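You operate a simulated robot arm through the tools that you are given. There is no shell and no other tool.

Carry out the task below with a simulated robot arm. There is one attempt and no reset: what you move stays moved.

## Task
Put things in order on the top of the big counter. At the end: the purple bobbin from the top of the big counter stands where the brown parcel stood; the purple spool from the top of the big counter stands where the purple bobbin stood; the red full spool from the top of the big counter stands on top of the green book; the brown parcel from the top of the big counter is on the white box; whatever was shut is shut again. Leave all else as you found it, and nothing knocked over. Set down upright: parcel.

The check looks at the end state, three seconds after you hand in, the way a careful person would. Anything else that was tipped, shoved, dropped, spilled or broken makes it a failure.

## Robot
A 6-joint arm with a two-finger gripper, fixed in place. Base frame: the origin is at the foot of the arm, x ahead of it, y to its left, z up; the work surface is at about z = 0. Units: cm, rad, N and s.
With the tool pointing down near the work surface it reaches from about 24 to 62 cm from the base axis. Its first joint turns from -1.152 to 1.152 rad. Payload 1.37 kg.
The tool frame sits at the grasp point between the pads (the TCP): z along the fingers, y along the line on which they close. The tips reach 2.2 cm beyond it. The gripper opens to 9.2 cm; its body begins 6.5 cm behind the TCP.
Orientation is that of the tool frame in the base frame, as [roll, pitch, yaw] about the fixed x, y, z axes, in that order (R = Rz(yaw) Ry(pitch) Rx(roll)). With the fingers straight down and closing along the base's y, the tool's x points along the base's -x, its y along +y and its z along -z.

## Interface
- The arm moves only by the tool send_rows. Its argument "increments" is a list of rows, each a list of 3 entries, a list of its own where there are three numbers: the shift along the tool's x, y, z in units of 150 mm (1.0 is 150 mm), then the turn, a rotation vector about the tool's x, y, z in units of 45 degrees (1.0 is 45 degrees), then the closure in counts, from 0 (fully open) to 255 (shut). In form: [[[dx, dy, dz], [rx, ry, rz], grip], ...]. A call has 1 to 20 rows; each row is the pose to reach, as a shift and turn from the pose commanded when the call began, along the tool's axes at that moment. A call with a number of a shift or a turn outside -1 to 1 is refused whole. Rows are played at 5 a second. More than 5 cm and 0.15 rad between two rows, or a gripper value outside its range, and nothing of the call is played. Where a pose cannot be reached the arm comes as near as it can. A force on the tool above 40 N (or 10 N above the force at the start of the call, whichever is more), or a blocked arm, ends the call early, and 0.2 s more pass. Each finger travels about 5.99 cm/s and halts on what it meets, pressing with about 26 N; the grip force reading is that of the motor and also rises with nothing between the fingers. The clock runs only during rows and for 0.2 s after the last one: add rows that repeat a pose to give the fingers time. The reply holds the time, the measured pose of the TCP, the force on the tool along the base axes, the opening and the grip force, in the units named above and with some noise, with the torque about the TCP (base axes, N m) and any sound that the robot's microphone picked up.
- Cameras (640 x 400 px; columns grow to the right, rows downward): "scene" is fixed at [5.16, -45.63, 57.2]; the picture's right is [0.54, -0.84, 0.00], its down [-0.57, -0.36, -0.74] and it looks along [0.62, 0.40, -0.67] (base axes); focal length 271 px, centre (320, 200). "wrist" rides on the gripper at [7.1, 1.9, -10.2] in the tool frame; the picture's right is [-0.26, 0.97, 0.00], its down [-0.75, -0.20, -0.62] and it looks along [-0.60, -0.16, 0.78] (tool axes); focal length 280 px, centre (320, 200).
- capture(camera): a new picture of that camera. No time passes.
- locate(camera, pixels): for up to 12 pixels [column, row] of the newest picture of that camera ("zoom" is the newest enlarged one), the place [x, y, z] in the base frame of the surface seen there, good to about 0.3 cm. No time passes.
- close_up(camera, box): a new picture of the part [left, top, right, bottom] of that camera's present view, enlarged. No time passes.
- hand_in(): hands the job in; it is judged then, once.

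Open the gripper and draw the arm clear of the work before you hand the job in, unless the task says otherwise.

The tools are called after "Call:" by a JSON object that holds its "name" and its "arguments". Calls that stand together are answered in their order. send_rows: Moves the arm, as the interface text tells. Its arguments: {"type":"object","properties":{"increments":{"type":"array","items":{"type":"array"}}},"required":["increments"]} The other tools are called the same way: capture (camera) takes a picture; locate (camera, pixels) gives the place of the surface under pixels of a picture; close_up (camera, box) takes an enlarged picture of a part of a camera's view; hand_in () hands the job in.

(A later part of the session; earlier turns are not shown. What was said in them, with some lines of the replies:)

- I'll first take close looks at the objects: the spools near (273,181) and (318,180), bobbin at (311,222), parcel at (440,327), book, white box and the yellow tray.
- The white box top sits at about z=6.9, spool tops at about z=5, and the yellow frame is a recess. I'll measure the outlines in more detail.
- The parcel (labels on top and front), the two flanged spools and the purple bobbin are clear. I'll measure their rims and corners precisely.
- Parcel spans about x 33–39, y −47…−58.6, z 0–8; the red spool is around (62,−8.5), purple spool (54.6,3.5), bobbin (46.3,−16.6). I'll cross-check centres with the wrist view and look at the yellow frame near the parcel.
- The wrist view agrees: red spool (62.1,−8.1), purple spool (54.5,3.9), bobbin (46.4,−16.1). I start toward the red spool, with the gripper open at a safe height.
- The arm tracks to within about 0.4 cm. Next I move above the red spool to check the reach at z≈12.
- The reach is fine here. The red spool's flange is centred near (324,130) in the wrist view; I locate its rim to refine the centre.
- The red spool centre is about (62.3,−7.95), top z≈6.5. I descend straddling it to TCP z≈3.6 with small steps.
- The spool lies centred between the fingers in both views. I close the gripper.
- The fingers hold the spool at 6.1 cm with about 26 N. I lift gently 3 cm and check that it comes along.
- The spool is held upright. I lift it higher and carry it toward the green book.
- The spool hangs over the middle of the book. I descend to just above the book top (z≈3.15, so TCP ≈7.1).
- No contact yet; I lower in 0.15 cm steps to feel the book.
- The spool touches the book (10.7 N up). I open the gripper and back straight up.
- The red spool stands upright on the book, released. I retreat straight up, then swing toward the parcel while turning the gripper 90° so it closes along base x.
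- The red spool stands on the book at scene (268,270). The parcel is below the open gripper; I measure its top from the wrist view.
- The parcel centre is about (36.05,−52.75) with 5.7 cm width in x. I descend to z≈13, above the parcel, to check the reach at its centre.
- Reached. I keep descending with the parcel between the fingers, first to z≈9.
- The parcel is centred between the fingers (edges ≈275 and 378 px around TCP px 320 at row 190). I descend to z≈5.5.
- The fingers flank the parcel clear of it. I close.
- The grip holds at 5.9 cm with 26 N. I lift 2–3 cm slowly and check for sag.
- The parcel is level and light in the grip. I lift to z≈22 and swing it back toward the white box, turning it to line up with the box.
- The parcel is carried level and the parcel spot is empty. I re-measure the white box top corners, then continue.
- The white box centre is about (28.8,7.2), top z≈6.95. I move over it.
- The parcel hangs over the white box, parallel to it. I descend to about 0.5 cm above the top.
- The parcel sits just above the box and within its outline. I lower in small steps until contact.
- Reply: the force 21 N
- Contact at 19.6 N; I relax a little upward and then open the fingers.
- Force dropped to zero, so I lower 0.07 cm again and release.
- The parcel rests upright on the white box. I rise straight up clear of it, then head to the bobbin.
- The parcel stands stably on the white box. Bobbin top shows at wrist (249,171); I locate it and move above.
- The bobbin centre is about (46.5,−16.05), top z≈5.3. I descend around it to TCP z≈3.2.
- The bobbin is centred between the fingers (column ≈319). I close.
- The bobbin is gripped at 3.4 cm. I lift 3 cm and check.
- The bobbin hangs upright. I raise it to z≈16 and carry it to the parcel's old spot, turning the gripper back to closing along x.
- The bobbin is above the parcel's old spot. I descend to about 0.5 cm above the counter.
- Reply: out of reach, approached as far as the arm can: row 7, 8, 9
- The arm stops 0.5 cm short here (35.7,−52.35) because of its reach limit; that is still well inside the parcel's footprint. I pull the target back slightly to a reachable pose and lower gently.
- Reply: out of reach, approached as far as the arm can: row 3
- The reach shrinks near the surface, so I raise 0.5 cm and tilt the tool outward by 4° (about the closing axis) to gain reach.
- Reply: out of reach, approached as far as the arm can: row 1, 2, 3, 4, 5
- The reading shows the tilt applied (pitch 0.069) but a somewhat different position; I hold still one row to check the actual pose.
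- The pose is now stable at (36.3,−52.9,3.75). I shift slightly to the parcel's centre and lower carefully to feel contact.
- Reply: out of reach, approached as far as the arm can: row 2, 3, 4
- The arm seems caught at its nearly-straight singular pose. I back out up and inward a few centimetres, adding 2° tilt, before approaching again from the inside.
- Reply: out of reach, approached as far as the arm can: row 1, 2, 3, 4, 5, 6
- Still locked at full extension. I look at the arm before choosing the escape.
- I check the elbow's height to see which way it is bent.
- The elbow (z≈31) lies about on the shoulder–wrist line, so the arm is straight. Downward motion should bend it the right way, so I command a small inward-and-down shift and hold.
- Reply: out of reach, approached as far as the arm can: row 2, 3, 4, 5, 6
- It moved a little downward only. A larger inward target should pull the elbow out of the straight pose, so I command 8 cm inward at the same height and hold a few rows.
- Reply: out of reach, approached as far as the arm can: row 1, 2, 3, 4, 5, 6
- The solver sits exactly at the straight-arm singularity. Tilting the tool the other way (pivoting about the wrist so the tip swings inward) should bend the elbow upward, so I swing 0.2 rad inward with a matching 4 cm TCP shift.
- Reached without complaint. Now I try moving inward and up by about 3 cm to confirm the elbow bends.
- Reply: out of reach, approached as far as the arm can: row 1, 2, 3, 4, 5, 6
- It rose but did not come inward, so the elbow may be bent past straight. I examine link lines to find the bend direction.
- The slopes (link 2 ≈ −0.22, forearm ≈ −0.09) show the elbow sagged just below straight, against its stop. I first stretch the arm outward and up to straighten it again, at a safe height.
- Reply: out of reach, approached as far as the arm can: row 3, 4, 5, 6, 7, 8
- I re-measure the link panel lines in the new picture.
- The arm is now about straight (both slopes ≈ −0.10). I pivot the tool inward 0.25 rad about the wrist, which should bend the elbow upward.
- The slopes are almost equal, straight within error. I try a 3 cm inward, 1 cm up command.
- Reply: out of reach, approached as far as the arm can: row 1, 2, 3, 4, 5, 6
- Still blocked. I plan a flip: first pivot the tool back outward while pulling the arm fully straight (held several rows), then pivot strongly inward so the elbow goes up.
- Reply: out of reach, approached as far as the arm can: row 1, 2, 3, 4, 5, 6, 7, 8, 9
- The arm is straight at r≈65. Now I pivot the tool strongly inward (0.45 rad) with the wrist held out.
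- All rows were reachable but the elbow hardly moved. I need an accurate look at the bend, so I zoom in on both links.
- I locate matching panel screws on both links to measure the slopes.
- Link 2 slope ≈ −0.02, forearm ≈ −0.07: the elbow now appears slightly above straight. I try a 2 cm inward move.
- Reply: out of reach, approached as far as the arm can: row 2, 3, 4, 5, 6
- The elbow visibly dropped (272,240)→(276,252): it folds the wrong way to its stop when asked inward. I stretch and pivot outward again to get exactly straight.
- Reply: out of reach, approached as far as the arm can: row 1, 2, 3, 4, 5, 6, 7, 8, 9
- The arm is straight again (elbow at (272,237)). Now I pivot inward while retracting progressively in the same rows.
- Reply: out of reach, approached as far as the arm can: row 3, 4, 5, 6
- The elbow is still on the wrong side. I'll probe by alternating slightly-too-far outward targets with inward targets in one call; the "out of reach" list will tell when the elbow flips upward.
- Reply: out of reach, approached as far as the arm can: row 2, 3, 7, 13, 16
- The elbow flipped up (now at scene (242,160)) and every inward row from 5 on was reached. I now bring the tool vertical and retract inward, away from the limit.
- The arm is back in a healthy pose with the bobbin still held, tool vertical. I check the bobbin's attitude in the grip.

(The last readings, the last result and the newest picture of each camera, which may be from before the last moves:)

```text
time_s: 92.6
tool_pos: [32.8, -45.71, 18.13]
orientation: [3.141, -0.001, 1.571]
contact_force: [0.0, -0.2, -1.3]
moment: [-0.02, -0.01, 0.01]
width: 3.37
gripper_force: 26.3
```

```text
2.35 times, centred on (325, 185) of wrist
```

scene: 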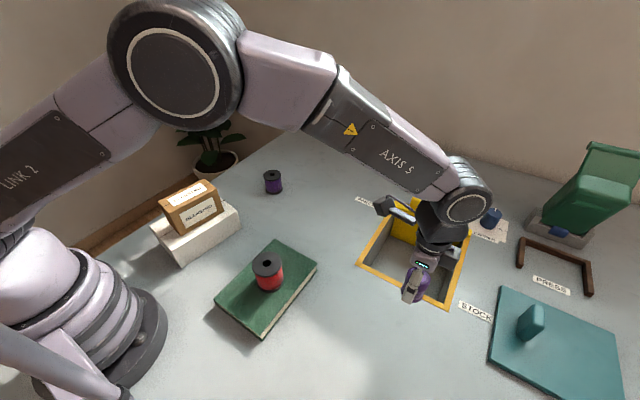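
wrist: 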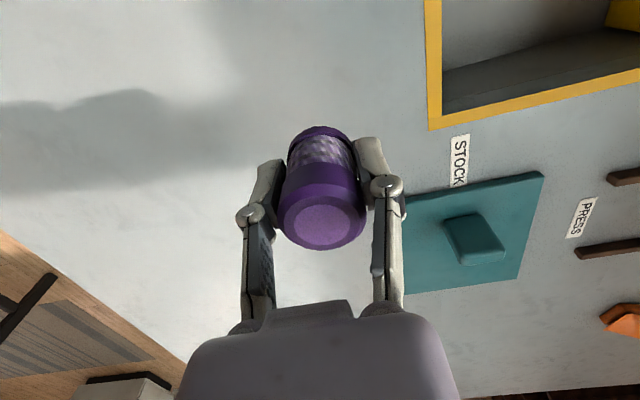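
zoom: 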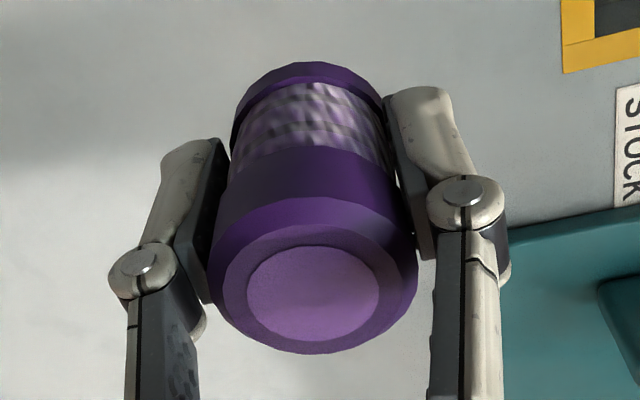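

The bobbin is still seated squarely between the pads. I move toward the parcel spot with a 6° outward tilt, stopping at z≈9 to check.

Call:
{"name": "send_rows", "arguments": {"increments": [[[-0.03, 0.015, 0.05], [0, -0.067, 0], 255], [[-0.08, 0.04, 0.13], [0, -0.1337, 0], 255], [[-0.17, 0.08, 0.25], [0, -0.1337, 0], 255], [[-0.27, 0.127, 0.37], [0, -0.1337, 0], 255], [[-0.36, 0.17, 0.49], [0, -0.1337, 0], 255], [[-0.42, 0.197, 0.58], [0, -0.1337, 0], 255], [[-0.433, 0.203, 0.607], [0, -0.1337, 0], 255], [[-0.433, 0.203, 0.607], [0, -0.1337, 0], 255], [[-0.433, 0.203, 0.607], [0, -0.1337, 0], 255]]}}

Call:
{"name": "capture", "arguments": {"camera": "scene"}}

```text
time_s: 94.6
tool_pos: [35.99, -52.18, 8.99]
orientation: [-3.141, 0.105, 1.571]
contact_force: [0.4, 0.3, -0.3]
moment: [0.0, 0.01, 0.03]
width: 3.39
gripper_force: 26.3
```

```text
taken
```

scene: 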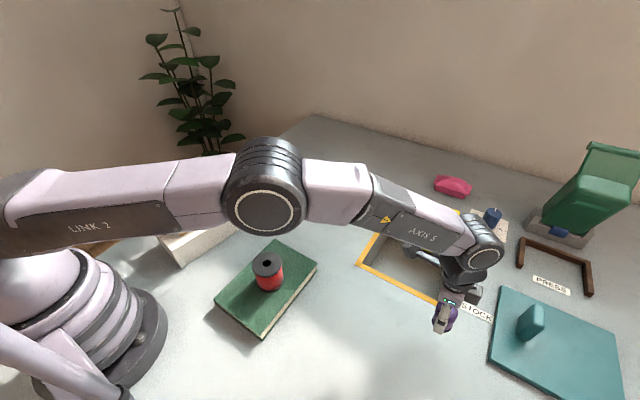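

The elbow is clearly up with margin. I descend vertically to z≈4.

Call:
{"name": "send_rows", "arguments": {"increments": [[[0.006, 0, 0.06], [0, 0, 0], 255], [[0.014, 0, 0.13], [0, 0, 0], 255], [[0.021, 0, 0.2], [0, 0, 0], 255], [[0.028, 0, 0.265], [0, 0, 0], 255], [[0.033, 0, 0.31], [0, 0, 0], 255], [[0.0349, 0, 0.3315], [0, 0, 0], 255], [[0.0349, 0, 0.3315], [0, 0, 0], 255]]}}

Call:
{"name": "capture", "arguments": {"camera": "scene"}}

Call:
{"name": "capture", "arguments": {"camera": "wrist"}}

```text
time_s: 96.2
tool_pos: [35.99, -52.22, 4.11]
orientation: [-3.141, 0.103, 1.57]
contact_force: [0.9, 1.4, 0.6]
moment: [0.04, 0.01, -0.02]
width: 3.38
gripper_force: 26.0
```

```text
taken
```

scene: 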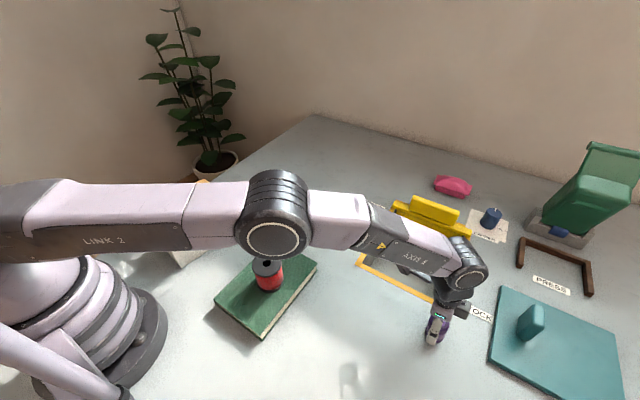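

```text
taken
```

wrist: 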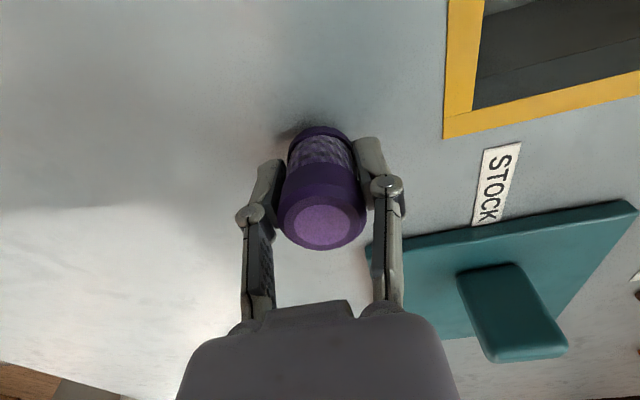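

No reach complaint. I lower in 0.15 cm steps to find contact.

Call:
{"name": "send_rows", "arguments": {"increments": [[[0.001, 0, 0.01], [0, 0, 0], 255], [[0.002, 0, 0.02], [0, 0, 0], 255], [[0.003, 0, 0.03], [0, 0, 0], 255], [[0.003, 0, 0.03], [0, 0, 0], 255]]}}

```text
time_s: 97.2
tool_pos: [35.82, -52.4, 3.62]
orientation: [3.141, 0.105, 1.571]
contact_force: [-0.4, 0.2, -0.8]
moment: [-0.02, 0.0, -0.02]
width: 3.42
gripper_force: 25.6
```

No contact yet at z≈3.6; I continue lowering in small steps.

Call:
{"name": "send_rows", "arguments": {"increments": [[[0.001, 0, 0.007], [0, 0, 0], 255], [[0.0015, 0, 0.014], [0, 0, 0], 255], [[0.0015, 0, 0.014], [0, 0, 0], 255]]}}

```text
time_s: 98.0
tool_pos: [35.67, -52.22, 3.46]
orientation: [3.141, 0.105, 1.571]
contact_force: [-0.4, 0.0, -0.1]
moment: [0.0, 0.0, 0.01]
width: 3.39
gripper_force: 26.0
```

Call:
{"name": "send_rows", "arguments": {"increments": [[[0.001, 0, 0.007], [0, 0, 0], 255], [[0.0015, 0, 0.014], [0, 0, 0], 255], [[0.0015, 0, 0.014], [0, 0, 0], 255]]}}

Call:
{"name": "close_up", "arguments": {"camera": "scene", "box": [390, 270, 490, 360]}}

```text
time_s: 98.8
tool_pos: [35.89, -52.32, 3.17]
orientation: [-3.141, 0.105, 1.57]
contact_force: [-1.6, 3.3, 9.4]
moment: [0.19, 0.09, 0.01]
width: 3.39
gripper_force: 26.1
```

```text
4.44 times, centred on (440, 315) of scene
```

zoom: 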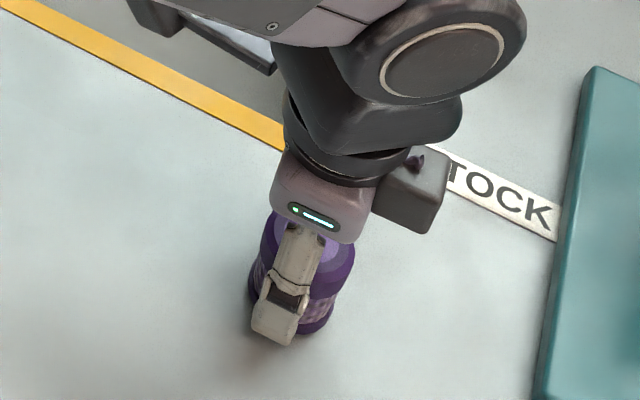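

Contact at 9.4 N on the bobbin's inner edge. I release gradually so it settles flat, opening only to about 6 cm.

Call:
{"name": "send_rows", "arguments": {"increments": [[[0, 0, 0], [0, 0, 0], 158], [[0, 0, 0], [0, 0, 0], 150], [[0, 0, 0], [0, 0, 0], 140], [[0, 0, 0], [0, 0, 0], 120], [[0, 0, 0], [0, 0, 0], 95], [[0, 0, 0], [0, 0, 0], 85], [[0, 0, 0], [0, 0, 0], 85]]}}

Call:
{"name": "close_up", "arguments": {"camera": "scene", "box": [390, 270, 490, 360]}}

Call:
{"name": "capture", "arguments": {"camera": "wrist"}}

```text
time_s: 100.4
tool_pos: [35.67, -52.33, 3.11]
orientation: [3.14, 0.105, 1.571]
contact_force: [0.2, -0.1, -0.1]
moment: [0.0, 0.01, -0.01]
width: 6.16
gripper_force: 0.2
```

```text
4.44 times, centred on (440, 315) of scene
```

zoom: 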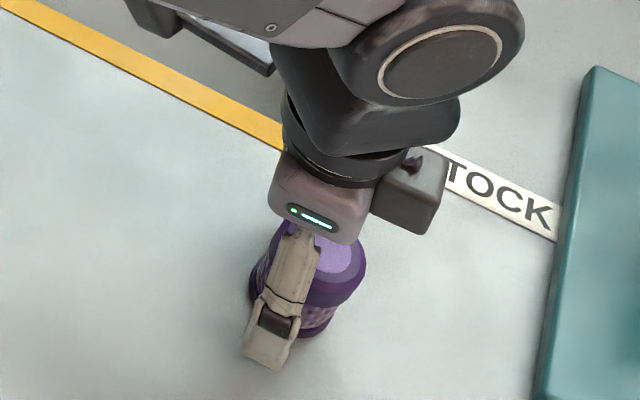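

```text
taken
```

wrist: 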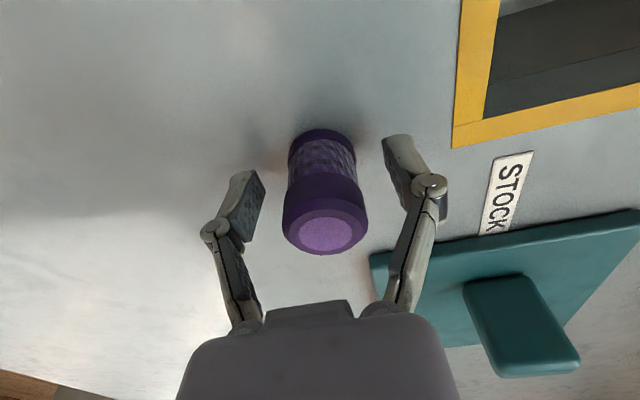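

The bobbin stands free, centred between the open fingers. I locate its top, then withdraw along the tool axis.

Call:
{"name": "locate", "arguments": {"camera": "wrist", "pixels": [[326, 234], [300, 232], [352, 230], [326, 217], [327, 250], [320, 135]]}}

Call:
{"name": "send_rows", "arguments": {"increments": [[[0, 0, -0.04], [0, 0, 0], 85], [[0, 0, -0.12], [0, 0, 0], 85], [[0, 0, -0.24], [0, 0, 0], 85], [[0, 0, -0.38], [0, 0, 0], 60], [[0, 0, -0.54], [0, 0, 0], 30], [[0, 0, -0.7], [0, 0, 0], 0], [[0, 0, -0.85], [0, 0, 0], 0], [[0, 0, -0.85], [0, 0, 0], 0]]}}

Call:
{"name": "capture", "arguments": {"camera": "scene"}}

Call:
{"name": "capture", "arguments": {"camera": "wrist"}}

```text
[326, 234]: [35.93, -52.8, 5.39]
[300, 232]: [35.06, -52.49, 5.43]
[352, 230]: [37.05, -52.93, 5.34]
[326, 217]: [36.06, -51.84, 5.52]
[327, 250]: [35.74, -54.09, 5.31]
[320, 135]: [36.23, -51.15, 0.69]
```

```text
time_s: 102.2
tool_pos: [35.8, -50.98, 15.91]
orientation: [-3.141, 0.102, 1.573]
contact_force: [0.6, 1.1, -0.4]
moment: [0.01, 0.0, -0.03]
width: 9.19
gripper_force: 0.0
```

```text
taken
```

scene: 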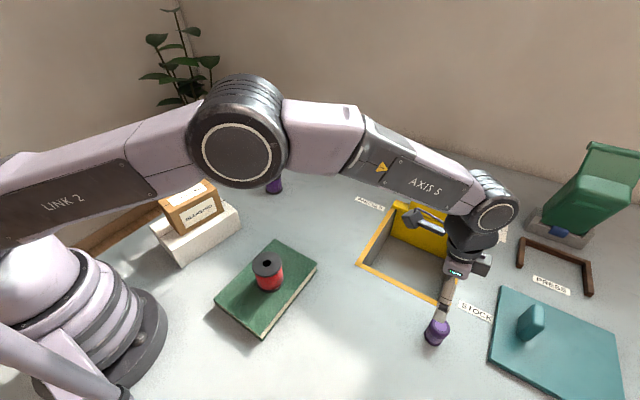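

```text
taken
```

wrist: 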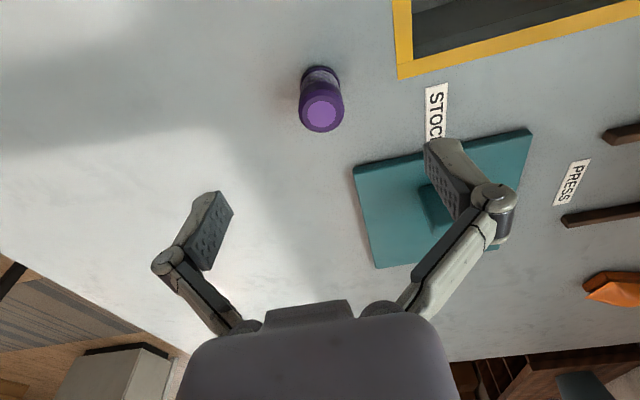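

The bobbin stands upright at about (35.95,−52.8), where the parcel was. I move back inward, level the tool and turn toward the purple spool.

Call:
{"name": "send_rows", "arguments": {"increments": [[[0.08, 0.01, -0.06], [0, 0.03, 0], 0], [[0.22, 0.04, -0.13], [0, 0.07, 0], 0], [[0.38, 0.07, -0.2], [0, 0.1, 0], 0], [[0.54, 0.1, -0.27], [0, 0.1337, 0], 0], [[0.7, 0.125, -0.32], [0, 0.1337, 0], 0], [[0.834, 0.147, -0.356], [0, 0.1337, 0], 0], [[0.834, 0.147, -0.356], [0, 0.1337, 0], 0]]}}

Call:
{"name": "send_rows", "arguments": {"increments": [[[0.12, 0.03, 0], [0, 0, -0.12], 0], [[0.27, 0.07, 0], [0, 0, -0.27], 0], [[0.43, 0.115, 0], [0, 0, -0.43], 0], [[0.59, 0.16, 0], [0, 0, -0.59], 0], [[0.75, 0.205, 0], [0, 0, -0.75], 0], [[0.89, 0.245, 0], [0, 0, -0.9], 0], [[0.967, 0.267, 0], [0, 0, -1.0], 0], [[0.967, 0.267, 0], [0, 0, -1.0], 0]]}}

Call:
{"name": "send_rows", "arguments": {"increments": [[[0.05, 0.12, 0], [0, 0, -0.12], 0], [[0.11, 0.27, 0], [0, 0, -0.27], 0], [[0.17, 0.43, 0], [0, 0, -0.43], 0], [[0.235, 0.59, 0], [0, 0, -0.59], 0], [[0.3, 0.75, 0], [0, 0, -0.75], 0], [[0.35, 0.88, 0], [0, 0, -0.9], 0], [[0.377, 0.943, 0], [0, 0, -1.0], 0], [[0.377, 0.943, 0], [0, 0, -1.0], 0]]}}

Call:
{"name": "capture", "arguments": {"camera": "scene"}}

Call:
{"name": "capture", "arguments": {"camera": "wrist"}}

```text
time_s: 103.8
tool_pos: [37.94, -37.61, 19.81]
orientation: [-3.14, -0.002, 1.571]
contact_force: [-0.9, -0.5, 0.6]
moment: [-0.01, 0.02, 0.0]
width: 9.19
gripper_force: 0.0
```

```text
time_s: 105.6
tool_pos: [42.24, -23.42, 20.02]
orientation: [3.141, -0.001, 2.358]
contact_force: [0.4, -0.1, -0.2]
moment: [0.02, 0.03, -0.04]
width: 9.19
gripper_force: 0.0
```

```text
time_s: 107.4
tool_pos: [47.99, -9.51, 19.75]
orientation: [3.141, 0.001, -3.139]
contact_force: [-0.2, 0.3, 0.2]
moment: [0.01, 0.02, -0.02]
width: 9.2
gripper_force: 0.0
```

```text
taken
```

scene: 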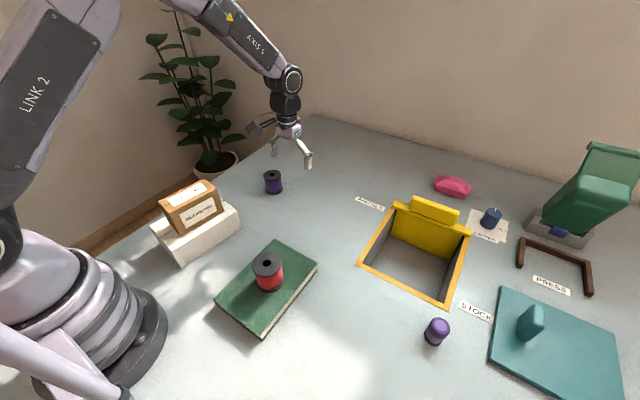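

```text
taken
```

wrist: 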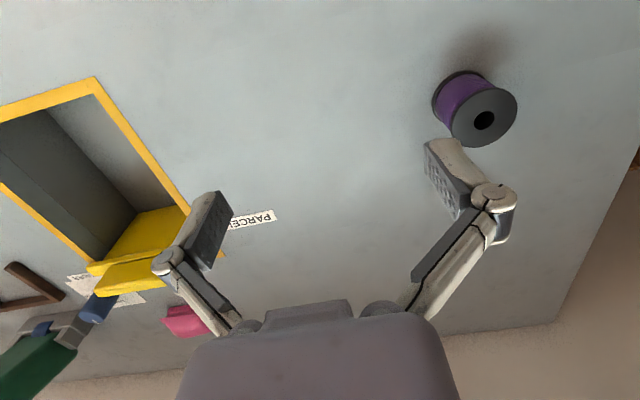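

All placed items stand well; the bobbin is upright at scene (437,330). I locate the purple spool's flange (wrist ≈(484,118)) and move above it.

Call:
{"name": "locate", "arguments": {"camera": "wrist", "pixels": [[455, 125], [513, 110], [482, 92], [486, 143], [465, 100], [505, 132]]}}

Call:
{"name": "send_rows", "arguments": {"increments": [[[-0.05, 0.11, 0.02], [0, 0, 0], 0], [[-0.12, 0.25, 0.08], [0, 0, 0], 0], [[-0.19, 0.41, 0.16], [0, 0, 0], 0], [[-0.27, 0.57, 0.24], [0, 0, 0], 0], [[-0.34, 0.73, 0.32], [0, 0, 0], 0], [[-0.4, 0.85, 0.4], [0, 0, 0], 0], [[-0.427, 0.896, 0.46], [0, 0, 0], 0], [[-0.427, 0.896, 0.46], [0, 0, 0], 0], [[-0.427, 0.896, 0.46], [0, 0, 0], 0]]}}

Call:
{"name": "capture", "arguments": {"camera": "wrist"}}

```text
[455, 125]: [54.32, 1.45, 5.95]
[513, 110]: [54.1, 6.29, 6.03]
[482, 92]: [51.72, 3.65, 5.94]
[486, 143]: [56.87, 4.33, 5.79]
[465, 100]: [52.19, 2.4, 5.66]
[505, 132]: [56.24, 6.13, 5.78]
```

```text
time_s: 109.4
tool_pos: [54.44, 3.96, 12.92]
orientation: [-3.141, 0.0, -3.14]
contact_force: [-1.0, 0.4, 0.3]
moment: [-0.01, -0.01, -0.03]
width: 9.19
gripper_force: 0.0
```

```text
taken
```

wrist: 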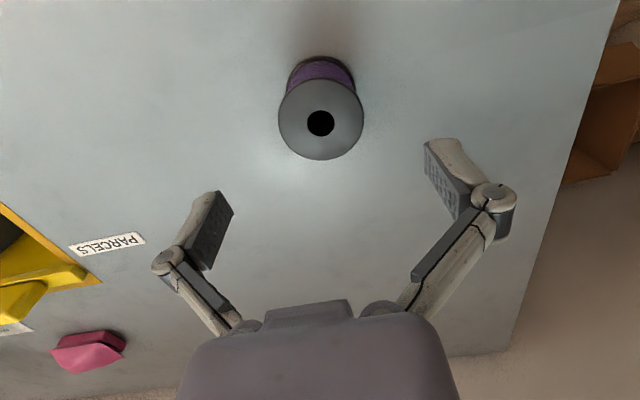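

The spool flange is centred near (321,120) in the wrist view; I measure its rim for a last correction.

Call:
{"name": "locate", "arguments": {"camera": "wrist", "pixels": [[281, 118], [361, 118], [320, 82], [321, 156], [292, 95], [350, 95], [292, 145], [350, 145]]}}

```text
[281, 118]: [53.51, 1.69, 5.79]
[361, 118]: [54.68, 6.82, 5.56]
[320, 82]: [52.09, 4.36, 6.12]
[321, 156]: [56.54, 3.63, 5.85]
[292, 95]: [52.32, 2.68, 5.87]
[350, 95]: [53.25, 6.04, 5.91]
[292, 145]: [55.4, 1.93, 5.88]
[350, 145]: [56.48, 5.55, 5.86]
```

The spool centre is (54.3,4.05), top z≈5.85. I descend to TCP z≈3.4.

Call:
{"name": "send_rows", "arguments": {"increments": [[[0.003, 0.007, 0.1], [0, 0, 0], 0], [[0.003, 0.007, 0.22], [0, 0, 0], 0], [[0.003, 0.007, 0.34], [0, 0, 0], 0], [[0.003, 0.007, 0.45], [0, 0, 0], 0], [[0.003, 0.007, 0.54], [0, 0, 0], 0], [[0.003, 0.007, 0.6], [0, 0, 0], 0], [[0.003, 0.007, 0.635], [0, 0, 0], 0], [[0.003, 0.007, 0.635], [0, 0, 0], 0], [[0.003, 0.007, 0.635], [0, 0, 0], 0]]}}

Call:
{"name": "capture", "arguments": {"camera": "wrist"}}

```text
time_s: 111.4
tool_pos: [54.2, 4.06, 3.53]
orientation: [-3.14, 0.0, 3.14]
contact_force: [0.0, -0.3, -0.5]
moment: [0.0, -0.01, 0.02]
width: 9.21
gripper_force: 0.0
```

```text
taken
```

wrist: 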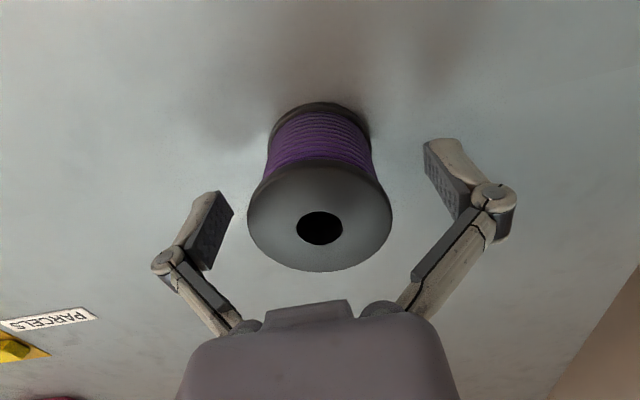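

The spool is centred at column ≈320 between the fingers. I close the gripper.

Call:
{"name": "send_rows", "arguments": {"increments": [[[0, 0, 0], [0, 0, 0], 80], [[0, 0, 0], [0, 0, 0], 140], [[0, 0, 0], [0, 0, 0], 200], [[0, 0, 0], [0, 0, 0], 255], [[0, 0, 0], [0, 0, 0], 255], [[0, 0, 0], [0, 0, 0], 255]]}}

Call:
{"name": "capture", "arguments": {"camera": "wrist"}}

```text
time_s: 112.8
tool_pos: [54.32, 4.01, 3.52]
orientation: [-3.141, -0.001, 3.141]
contact_force: [-1.1, -0.1, 6.1]
moment: [-0.04, 0.07, 0.0]
width: 5.42
gripper_force: 25.8
```

```text
taken
```

wrist: 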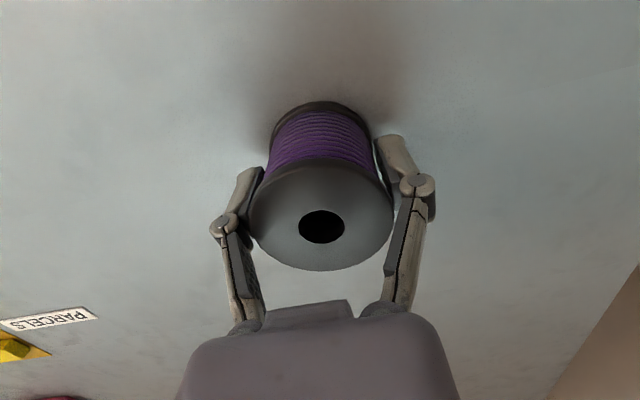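

The spool is gripped at 5.4 cm. I lift it a few centimetres and check.

Call:
{"name": "send_rows", "arguments": {"increments": [[[0, 0, -0.03], [0, 0, 0], 255], [[0, 0, -0.08], [0, 0, 0], 255], [[0, 0, -0.14], [0, 0, 0], 255], [[0, 0, -0.2], [0, 0, 0], 255], [[0, 0, -0.2], [0, 0, 0], 255], [[0, 0, -0.2], [0, 0, 0], 255]]}}

Call:
{"name": "capture", "arguments": {"camera": "wrist"}}

Call:
{"name": "close_up", "arguments": {"camera": "scene", "box": [220, 100, 360, 220]}}

```text
time_s: 114.2
tool_pos: [54.44, 4.1, 6.5]
orientation: [-3.141, 0.001, -3.141]
contact_force: [-1.2, 0.3, -0.4]
moment: [0.02, -0.04, -0.02]
width: 5.41
gripper_force: 25.8
```

```text
taken
```

wrist: 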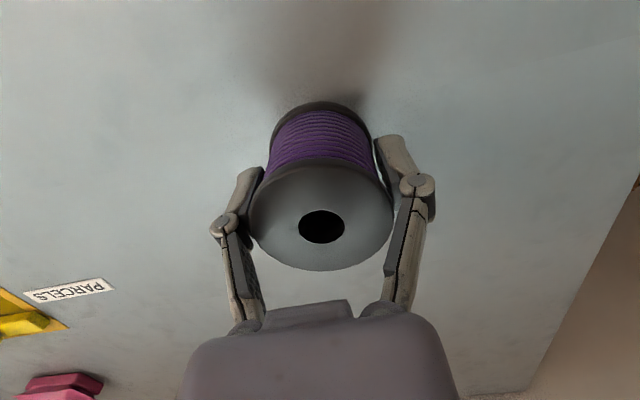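

```text
3.33 times, centred on (290, 160) of scene
```

zoom: 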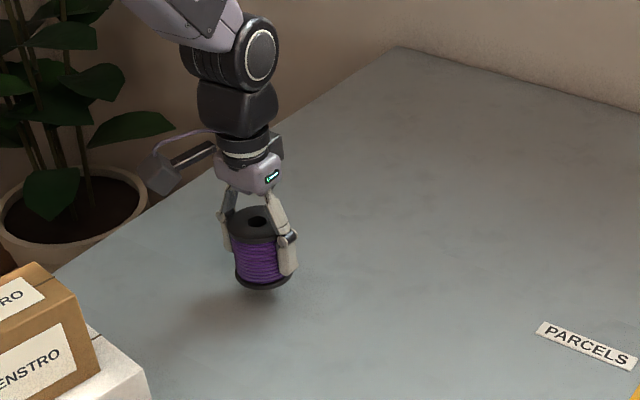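

The spool hangs upright. I carry it to the bobbin's old spot (46.5,−16.05) at about 6 cm clearance.

Call:
{"name": "send_rows", "arguments": {"increments": [[[0, 0, -0.12], [0, 0, 0], 255], [[0.02, -0.05, -0.22], [0, 0, 0], 255], [[0.07, -0.18, -0.25], [0, 0, 0], 255], [[0.13, -0.34, -0.25], [0, 0, 0], 255], [[0.19, -0.5, -0.25], [0, 0, 0], 255], [[0.24, -0.62, -0.25], [0, 0, 0], 255], [[0.26, -0.67, -0.25], [0, 0, 0], 255]]}}

Call:
{"name": "send_rows", "arguments": {"increments": [[[0.03, -0.08, 0], [0, 0, 0], 255], [[0.09, -0.23, 0], [0, 0, 0], 255], [[0.15, -0.39, 0], [0, 0, 0], 255], [[0.21, -0.54, 0], [0, 0, 0], 255], [[0.25, -0.64, 0], [0, 0, 0], 255], [[0.263, -0.67, 0], [0, 0, 0], 255], [[0.263, -0.67, 0], [0, 0, 0], 255], [[0.263, -0.67, 0], [0, 0, 0], 255]]}}

Call:
{"name": "capture", "arguments": {"camera": "scene"}}

```text
time_s: 115.8
tool_pos: [50.56, -5.88, 10.29]
orientation: [3.14, 0.0, 3.139]
contact_force: [-0.6, 0.3, -0.8]
moment: [-0.01, -0.01, 0.01]
width: 5.45
gripper_force: 25.9
```

```text
time_s: 117.6
tool_pos: [46.43, -15.99, 10.25]
orientation: [-3.141, 0.0, -3.141]
contact_force: [0.4, 0.3, -0.5]
moment: [0.01, 0.0, 0.0]
width: 5.42
gripper_force: 25.8
```

```text
taken
```

scene: 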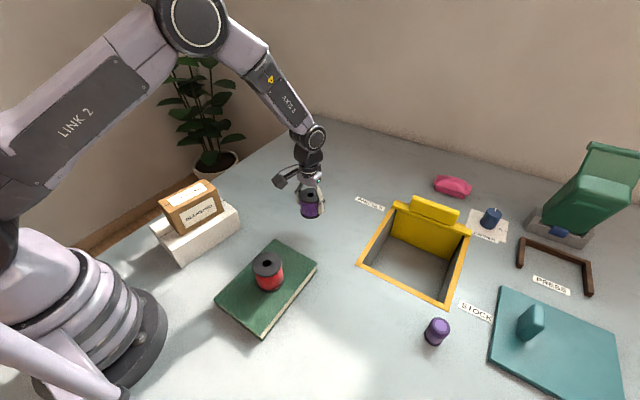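

Over the bobbin's old spot. I descend to just above the counter.

Call:
{"name": "send_rows", "arguments": {"increments": [[[0, 0, 0.08], [0, 0, 0], 255], [[0, 0, 0.18], [0, 0, 0], 255], [[0, 0, 0.27], [0, 0, 0], 255], [[0, 0, 0.35], [0, 0, 0], 255], [[0, 0, 0.4], [0, 0, 0], 255], [[0, 0, 0.42], [0, 0, 0], 255], [[0, 0, 0.42], [0, 0, 0], 255]]}}

Call:
{"name": "close_up", "arguments": {"camera": "scene", "box": [240, 150, 380, 270]}}

```text
time_s: 119.2
tool_pos: [46.67, -16.06, 3.95]
orientation: [-3.141, 0.001, -3.141]
contact_force: [-0.4, -0.6, -1.3]
moment: [-0.01, 0.03, -0.02]
width: 5.41
gripper_force: 25.7
```

```text
3.33 times, centred on (310, 210) of scene
```

zoom: 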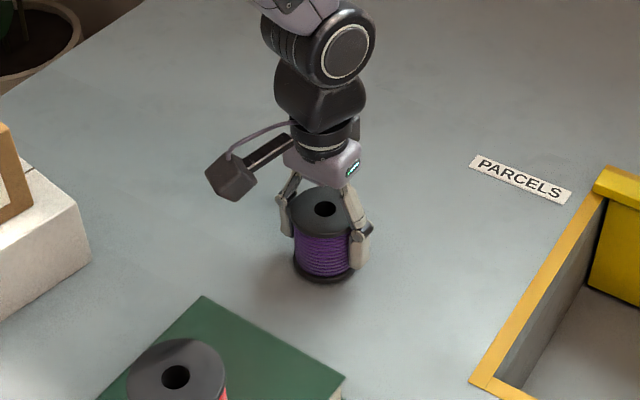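

Just above the surface with no contact force yet; I lower in small steps to touch.

Call:
{"name": "send_rows", "arguments": {"increments": [[[0, 0, 0.01], [0, 0, 0], 255], [[0, 0, 0.02], [0, 0, 0], 255], [[0, 0, 0.027], [0, 0, 0], 255], [[0, 0, 0.027], [0, 0, 0], 255]]}}

```text
time_s: 120.2
tool_pos: [46.64, -16.01, 3.55]
orientation: [3.141, 0.0, -3.141]
contact_force: [-0.2, 1.1, 4.8]
moment: [0.06, 0.06, 0.01]
width: 5.39
gripper_force: 26.4
```

The spool touches the counter (4.8 N). I open the fingers.

Call:
{"name": "send_rows", "arguments": {"increments": [[[0, 0, 0], [0, 0, 0], 180], [[0, 0, 0], [0, 0, 0], 100], [[0, 0, 0], [0, 0, 0], 40], [[0, 0, 0], [0, 0, 0], 0], [[0, 0, 0], [0, 0, 0], 0], [[0, 0, 0], [0, 0, 0], 0]]}}

Call:
{"name": "capture", "arguments": {"camera": "wrist"}}

```text
time_s: 121.6
tool_pos: [46.55, -15.99, 3.46]
orientation: [3.141, 0.0, 3.141]
contact_force: [-0.2, -0.5, 0.3]
moment: [0.02, -0.01, -0.01]
width: 9.2
gripper_force: 0.1
```

```text
taken
```

wrist: 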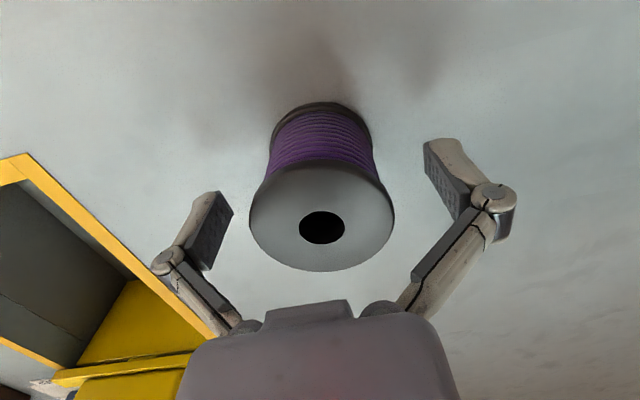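

The spool stands free and upright between the open fingers. I rise straight up and clear the work.

Call:
{"name": "send_rows", "arguments": {"increments": [[[0, 0, -0.05], [0, 0, 0], 0], [[0, 0, -0.15], [0, 0, 0], 0], [[0, 0, -0.3], [0, 0, 0], 0], [[0, 0, -0.47], [0, 0, 0], 0], [[0, 0, -0.65], [0, 0, 0], 0], [[0, 0, -0.83], [0, 0, 0], 0], [[0, 0, -1.0], [0, 0, 0], 0], [[0, 0, -1.0], [0, 0, 0], 0]]}}

Call:
{"name": "send_rows", "arguments": {"increments": [[[0, 0.05, -0.08], [0, 0, 0], 0], [[0, 0.15, -0.2], [0, 0, 0], 0], [[0, 0.3, -0.35], [0, 0, 0], 0], [[0, 0.45, -0.45], [0, 0, 0], 0], [[0, 0.6, -0.5], [0, 0, 0], 0], [[0, 0.7, -0.5], [0, 0, 0], 0], [[0, 0.7, -0.5], [0, 0, 0], 0]]}}

Call:
{"name": "capture", "arguments": {"camera": "scene"}}

Call:
{"name": "capture", "arguments": {"camera": "wrist"}}

```text
time_s: 123.4
tool_pos: [46.52, -15.78, 18.57]
orientation: [3.141, 0.001, -3.14]
contact_force: [0.0, 0.0, -0.3]
moment: [0.02, -0.01, -0.05]
width: 9.21
gripper_force: 0.1
```

```text
time_s: 125.0
tool_pos: [46.45, -5.42, 26.01]
orientation: [-3.141, 0.001, 3.141]
contact_force: [0.0, 0.1, 0.2]
moment: [0.01, 0.0, 0.0]
width: 9.22
gripper_force: 0.1
```

```text
taken
```

scene: 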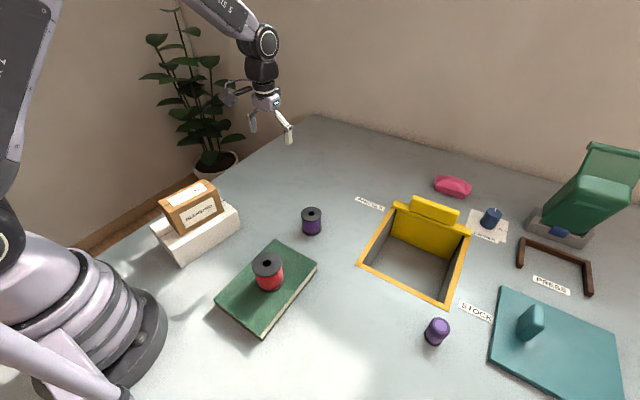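

```text
taken
```

wrist: 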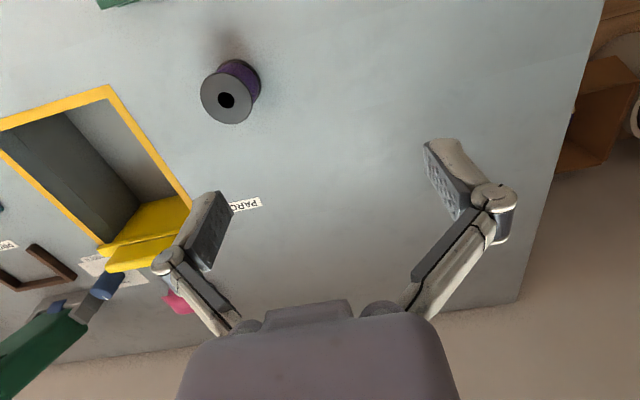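

Everything appears in place. I verify the final positions and uprightness with close-ups before handing in.

Call:
{"name": "locate", "arguments": {"camera": "scene", "pixels": [[311, 213], [302, 213], [320.5, 213], [437, 323], [430, 325], [445, 325], [267, 263], [254, 263], [281, 263], [190, 195], [153, 226], [237, 212]]}}

Call:
{"name": "close_up", "arguments": {"camera": "scene", "box": [140, 160, 340, 345]}}

Call:
{"name": "close_up", "arguments": {"camera": "scene", "box": [340, 160, 640, 400]}}

```text
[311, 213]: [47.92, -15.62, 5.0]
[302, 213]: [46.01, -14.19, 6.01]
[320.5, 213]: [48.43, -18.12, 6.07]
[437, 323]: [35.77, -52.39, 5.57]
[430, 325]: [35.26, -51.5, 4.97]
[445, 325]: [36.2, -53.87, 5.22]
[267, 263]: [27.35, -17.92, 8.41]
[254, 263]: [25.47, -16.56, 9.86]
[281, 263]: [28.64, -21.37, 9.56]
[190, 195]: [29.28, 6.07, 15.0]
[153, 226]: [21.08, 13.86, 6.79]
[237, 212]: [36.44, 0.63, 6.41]
```

```text
2.16 times, centred on (240, 252) of scene
```

zoom: 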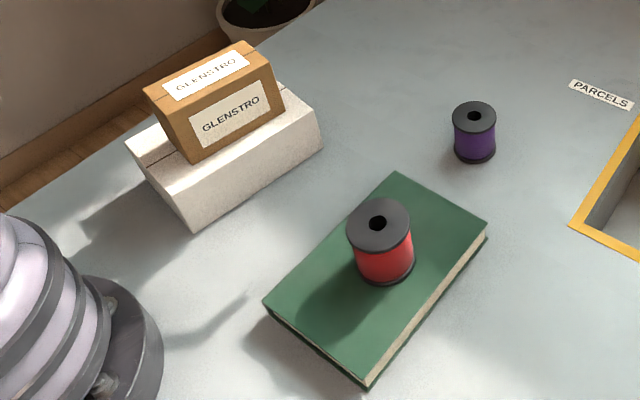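

```text
1.67 times, centred on (490, 280) of scene
```

zoom: 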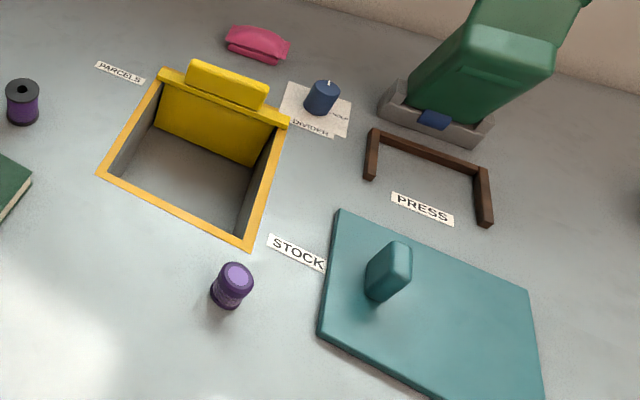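

The red spool is upright on the book and the parcel is upright on the white box. The bobbin stands at the parcel's old place, about (35.9,−52.8), and the purple spool at the bobbin's old place. Everything else looks unchanged, and the arm is clear with the gripper open, so I hand in.

Call:
{"name": "hand_in", "arguments": {}}

```text
The job is handed in.
```

I finished the rearrangement and handed the job in. I have not seen the result of the check. In the last pictures before handing in:

- **Red full spool:** stands upright near the middle of the green book.
- **Brown parcel:** stands upright on the white box, lined up with its long side.
- **Purple bobbin:** stands upright at about (35.9, −52.8), within about 0.2 cm of the parcel's old centre.
- **Purple spool:** was set down with the gripper at (46.5, −16.0), on the bobbin's old spot at about (46.5, −16.05).

The bobbin took extra time. The parcel's spot is right at the arm's reach limit, and the elbow straightened and locked there. I worked the arm free in the air with the bobbin still in the grip. I then set it down with a 6° tilt, and it settled flat when released.

I opened nothing, so nothing had to be shut again. Nothing else looked moved or knocked over. At hand-in the gripper was open and the arm was clear of the work.
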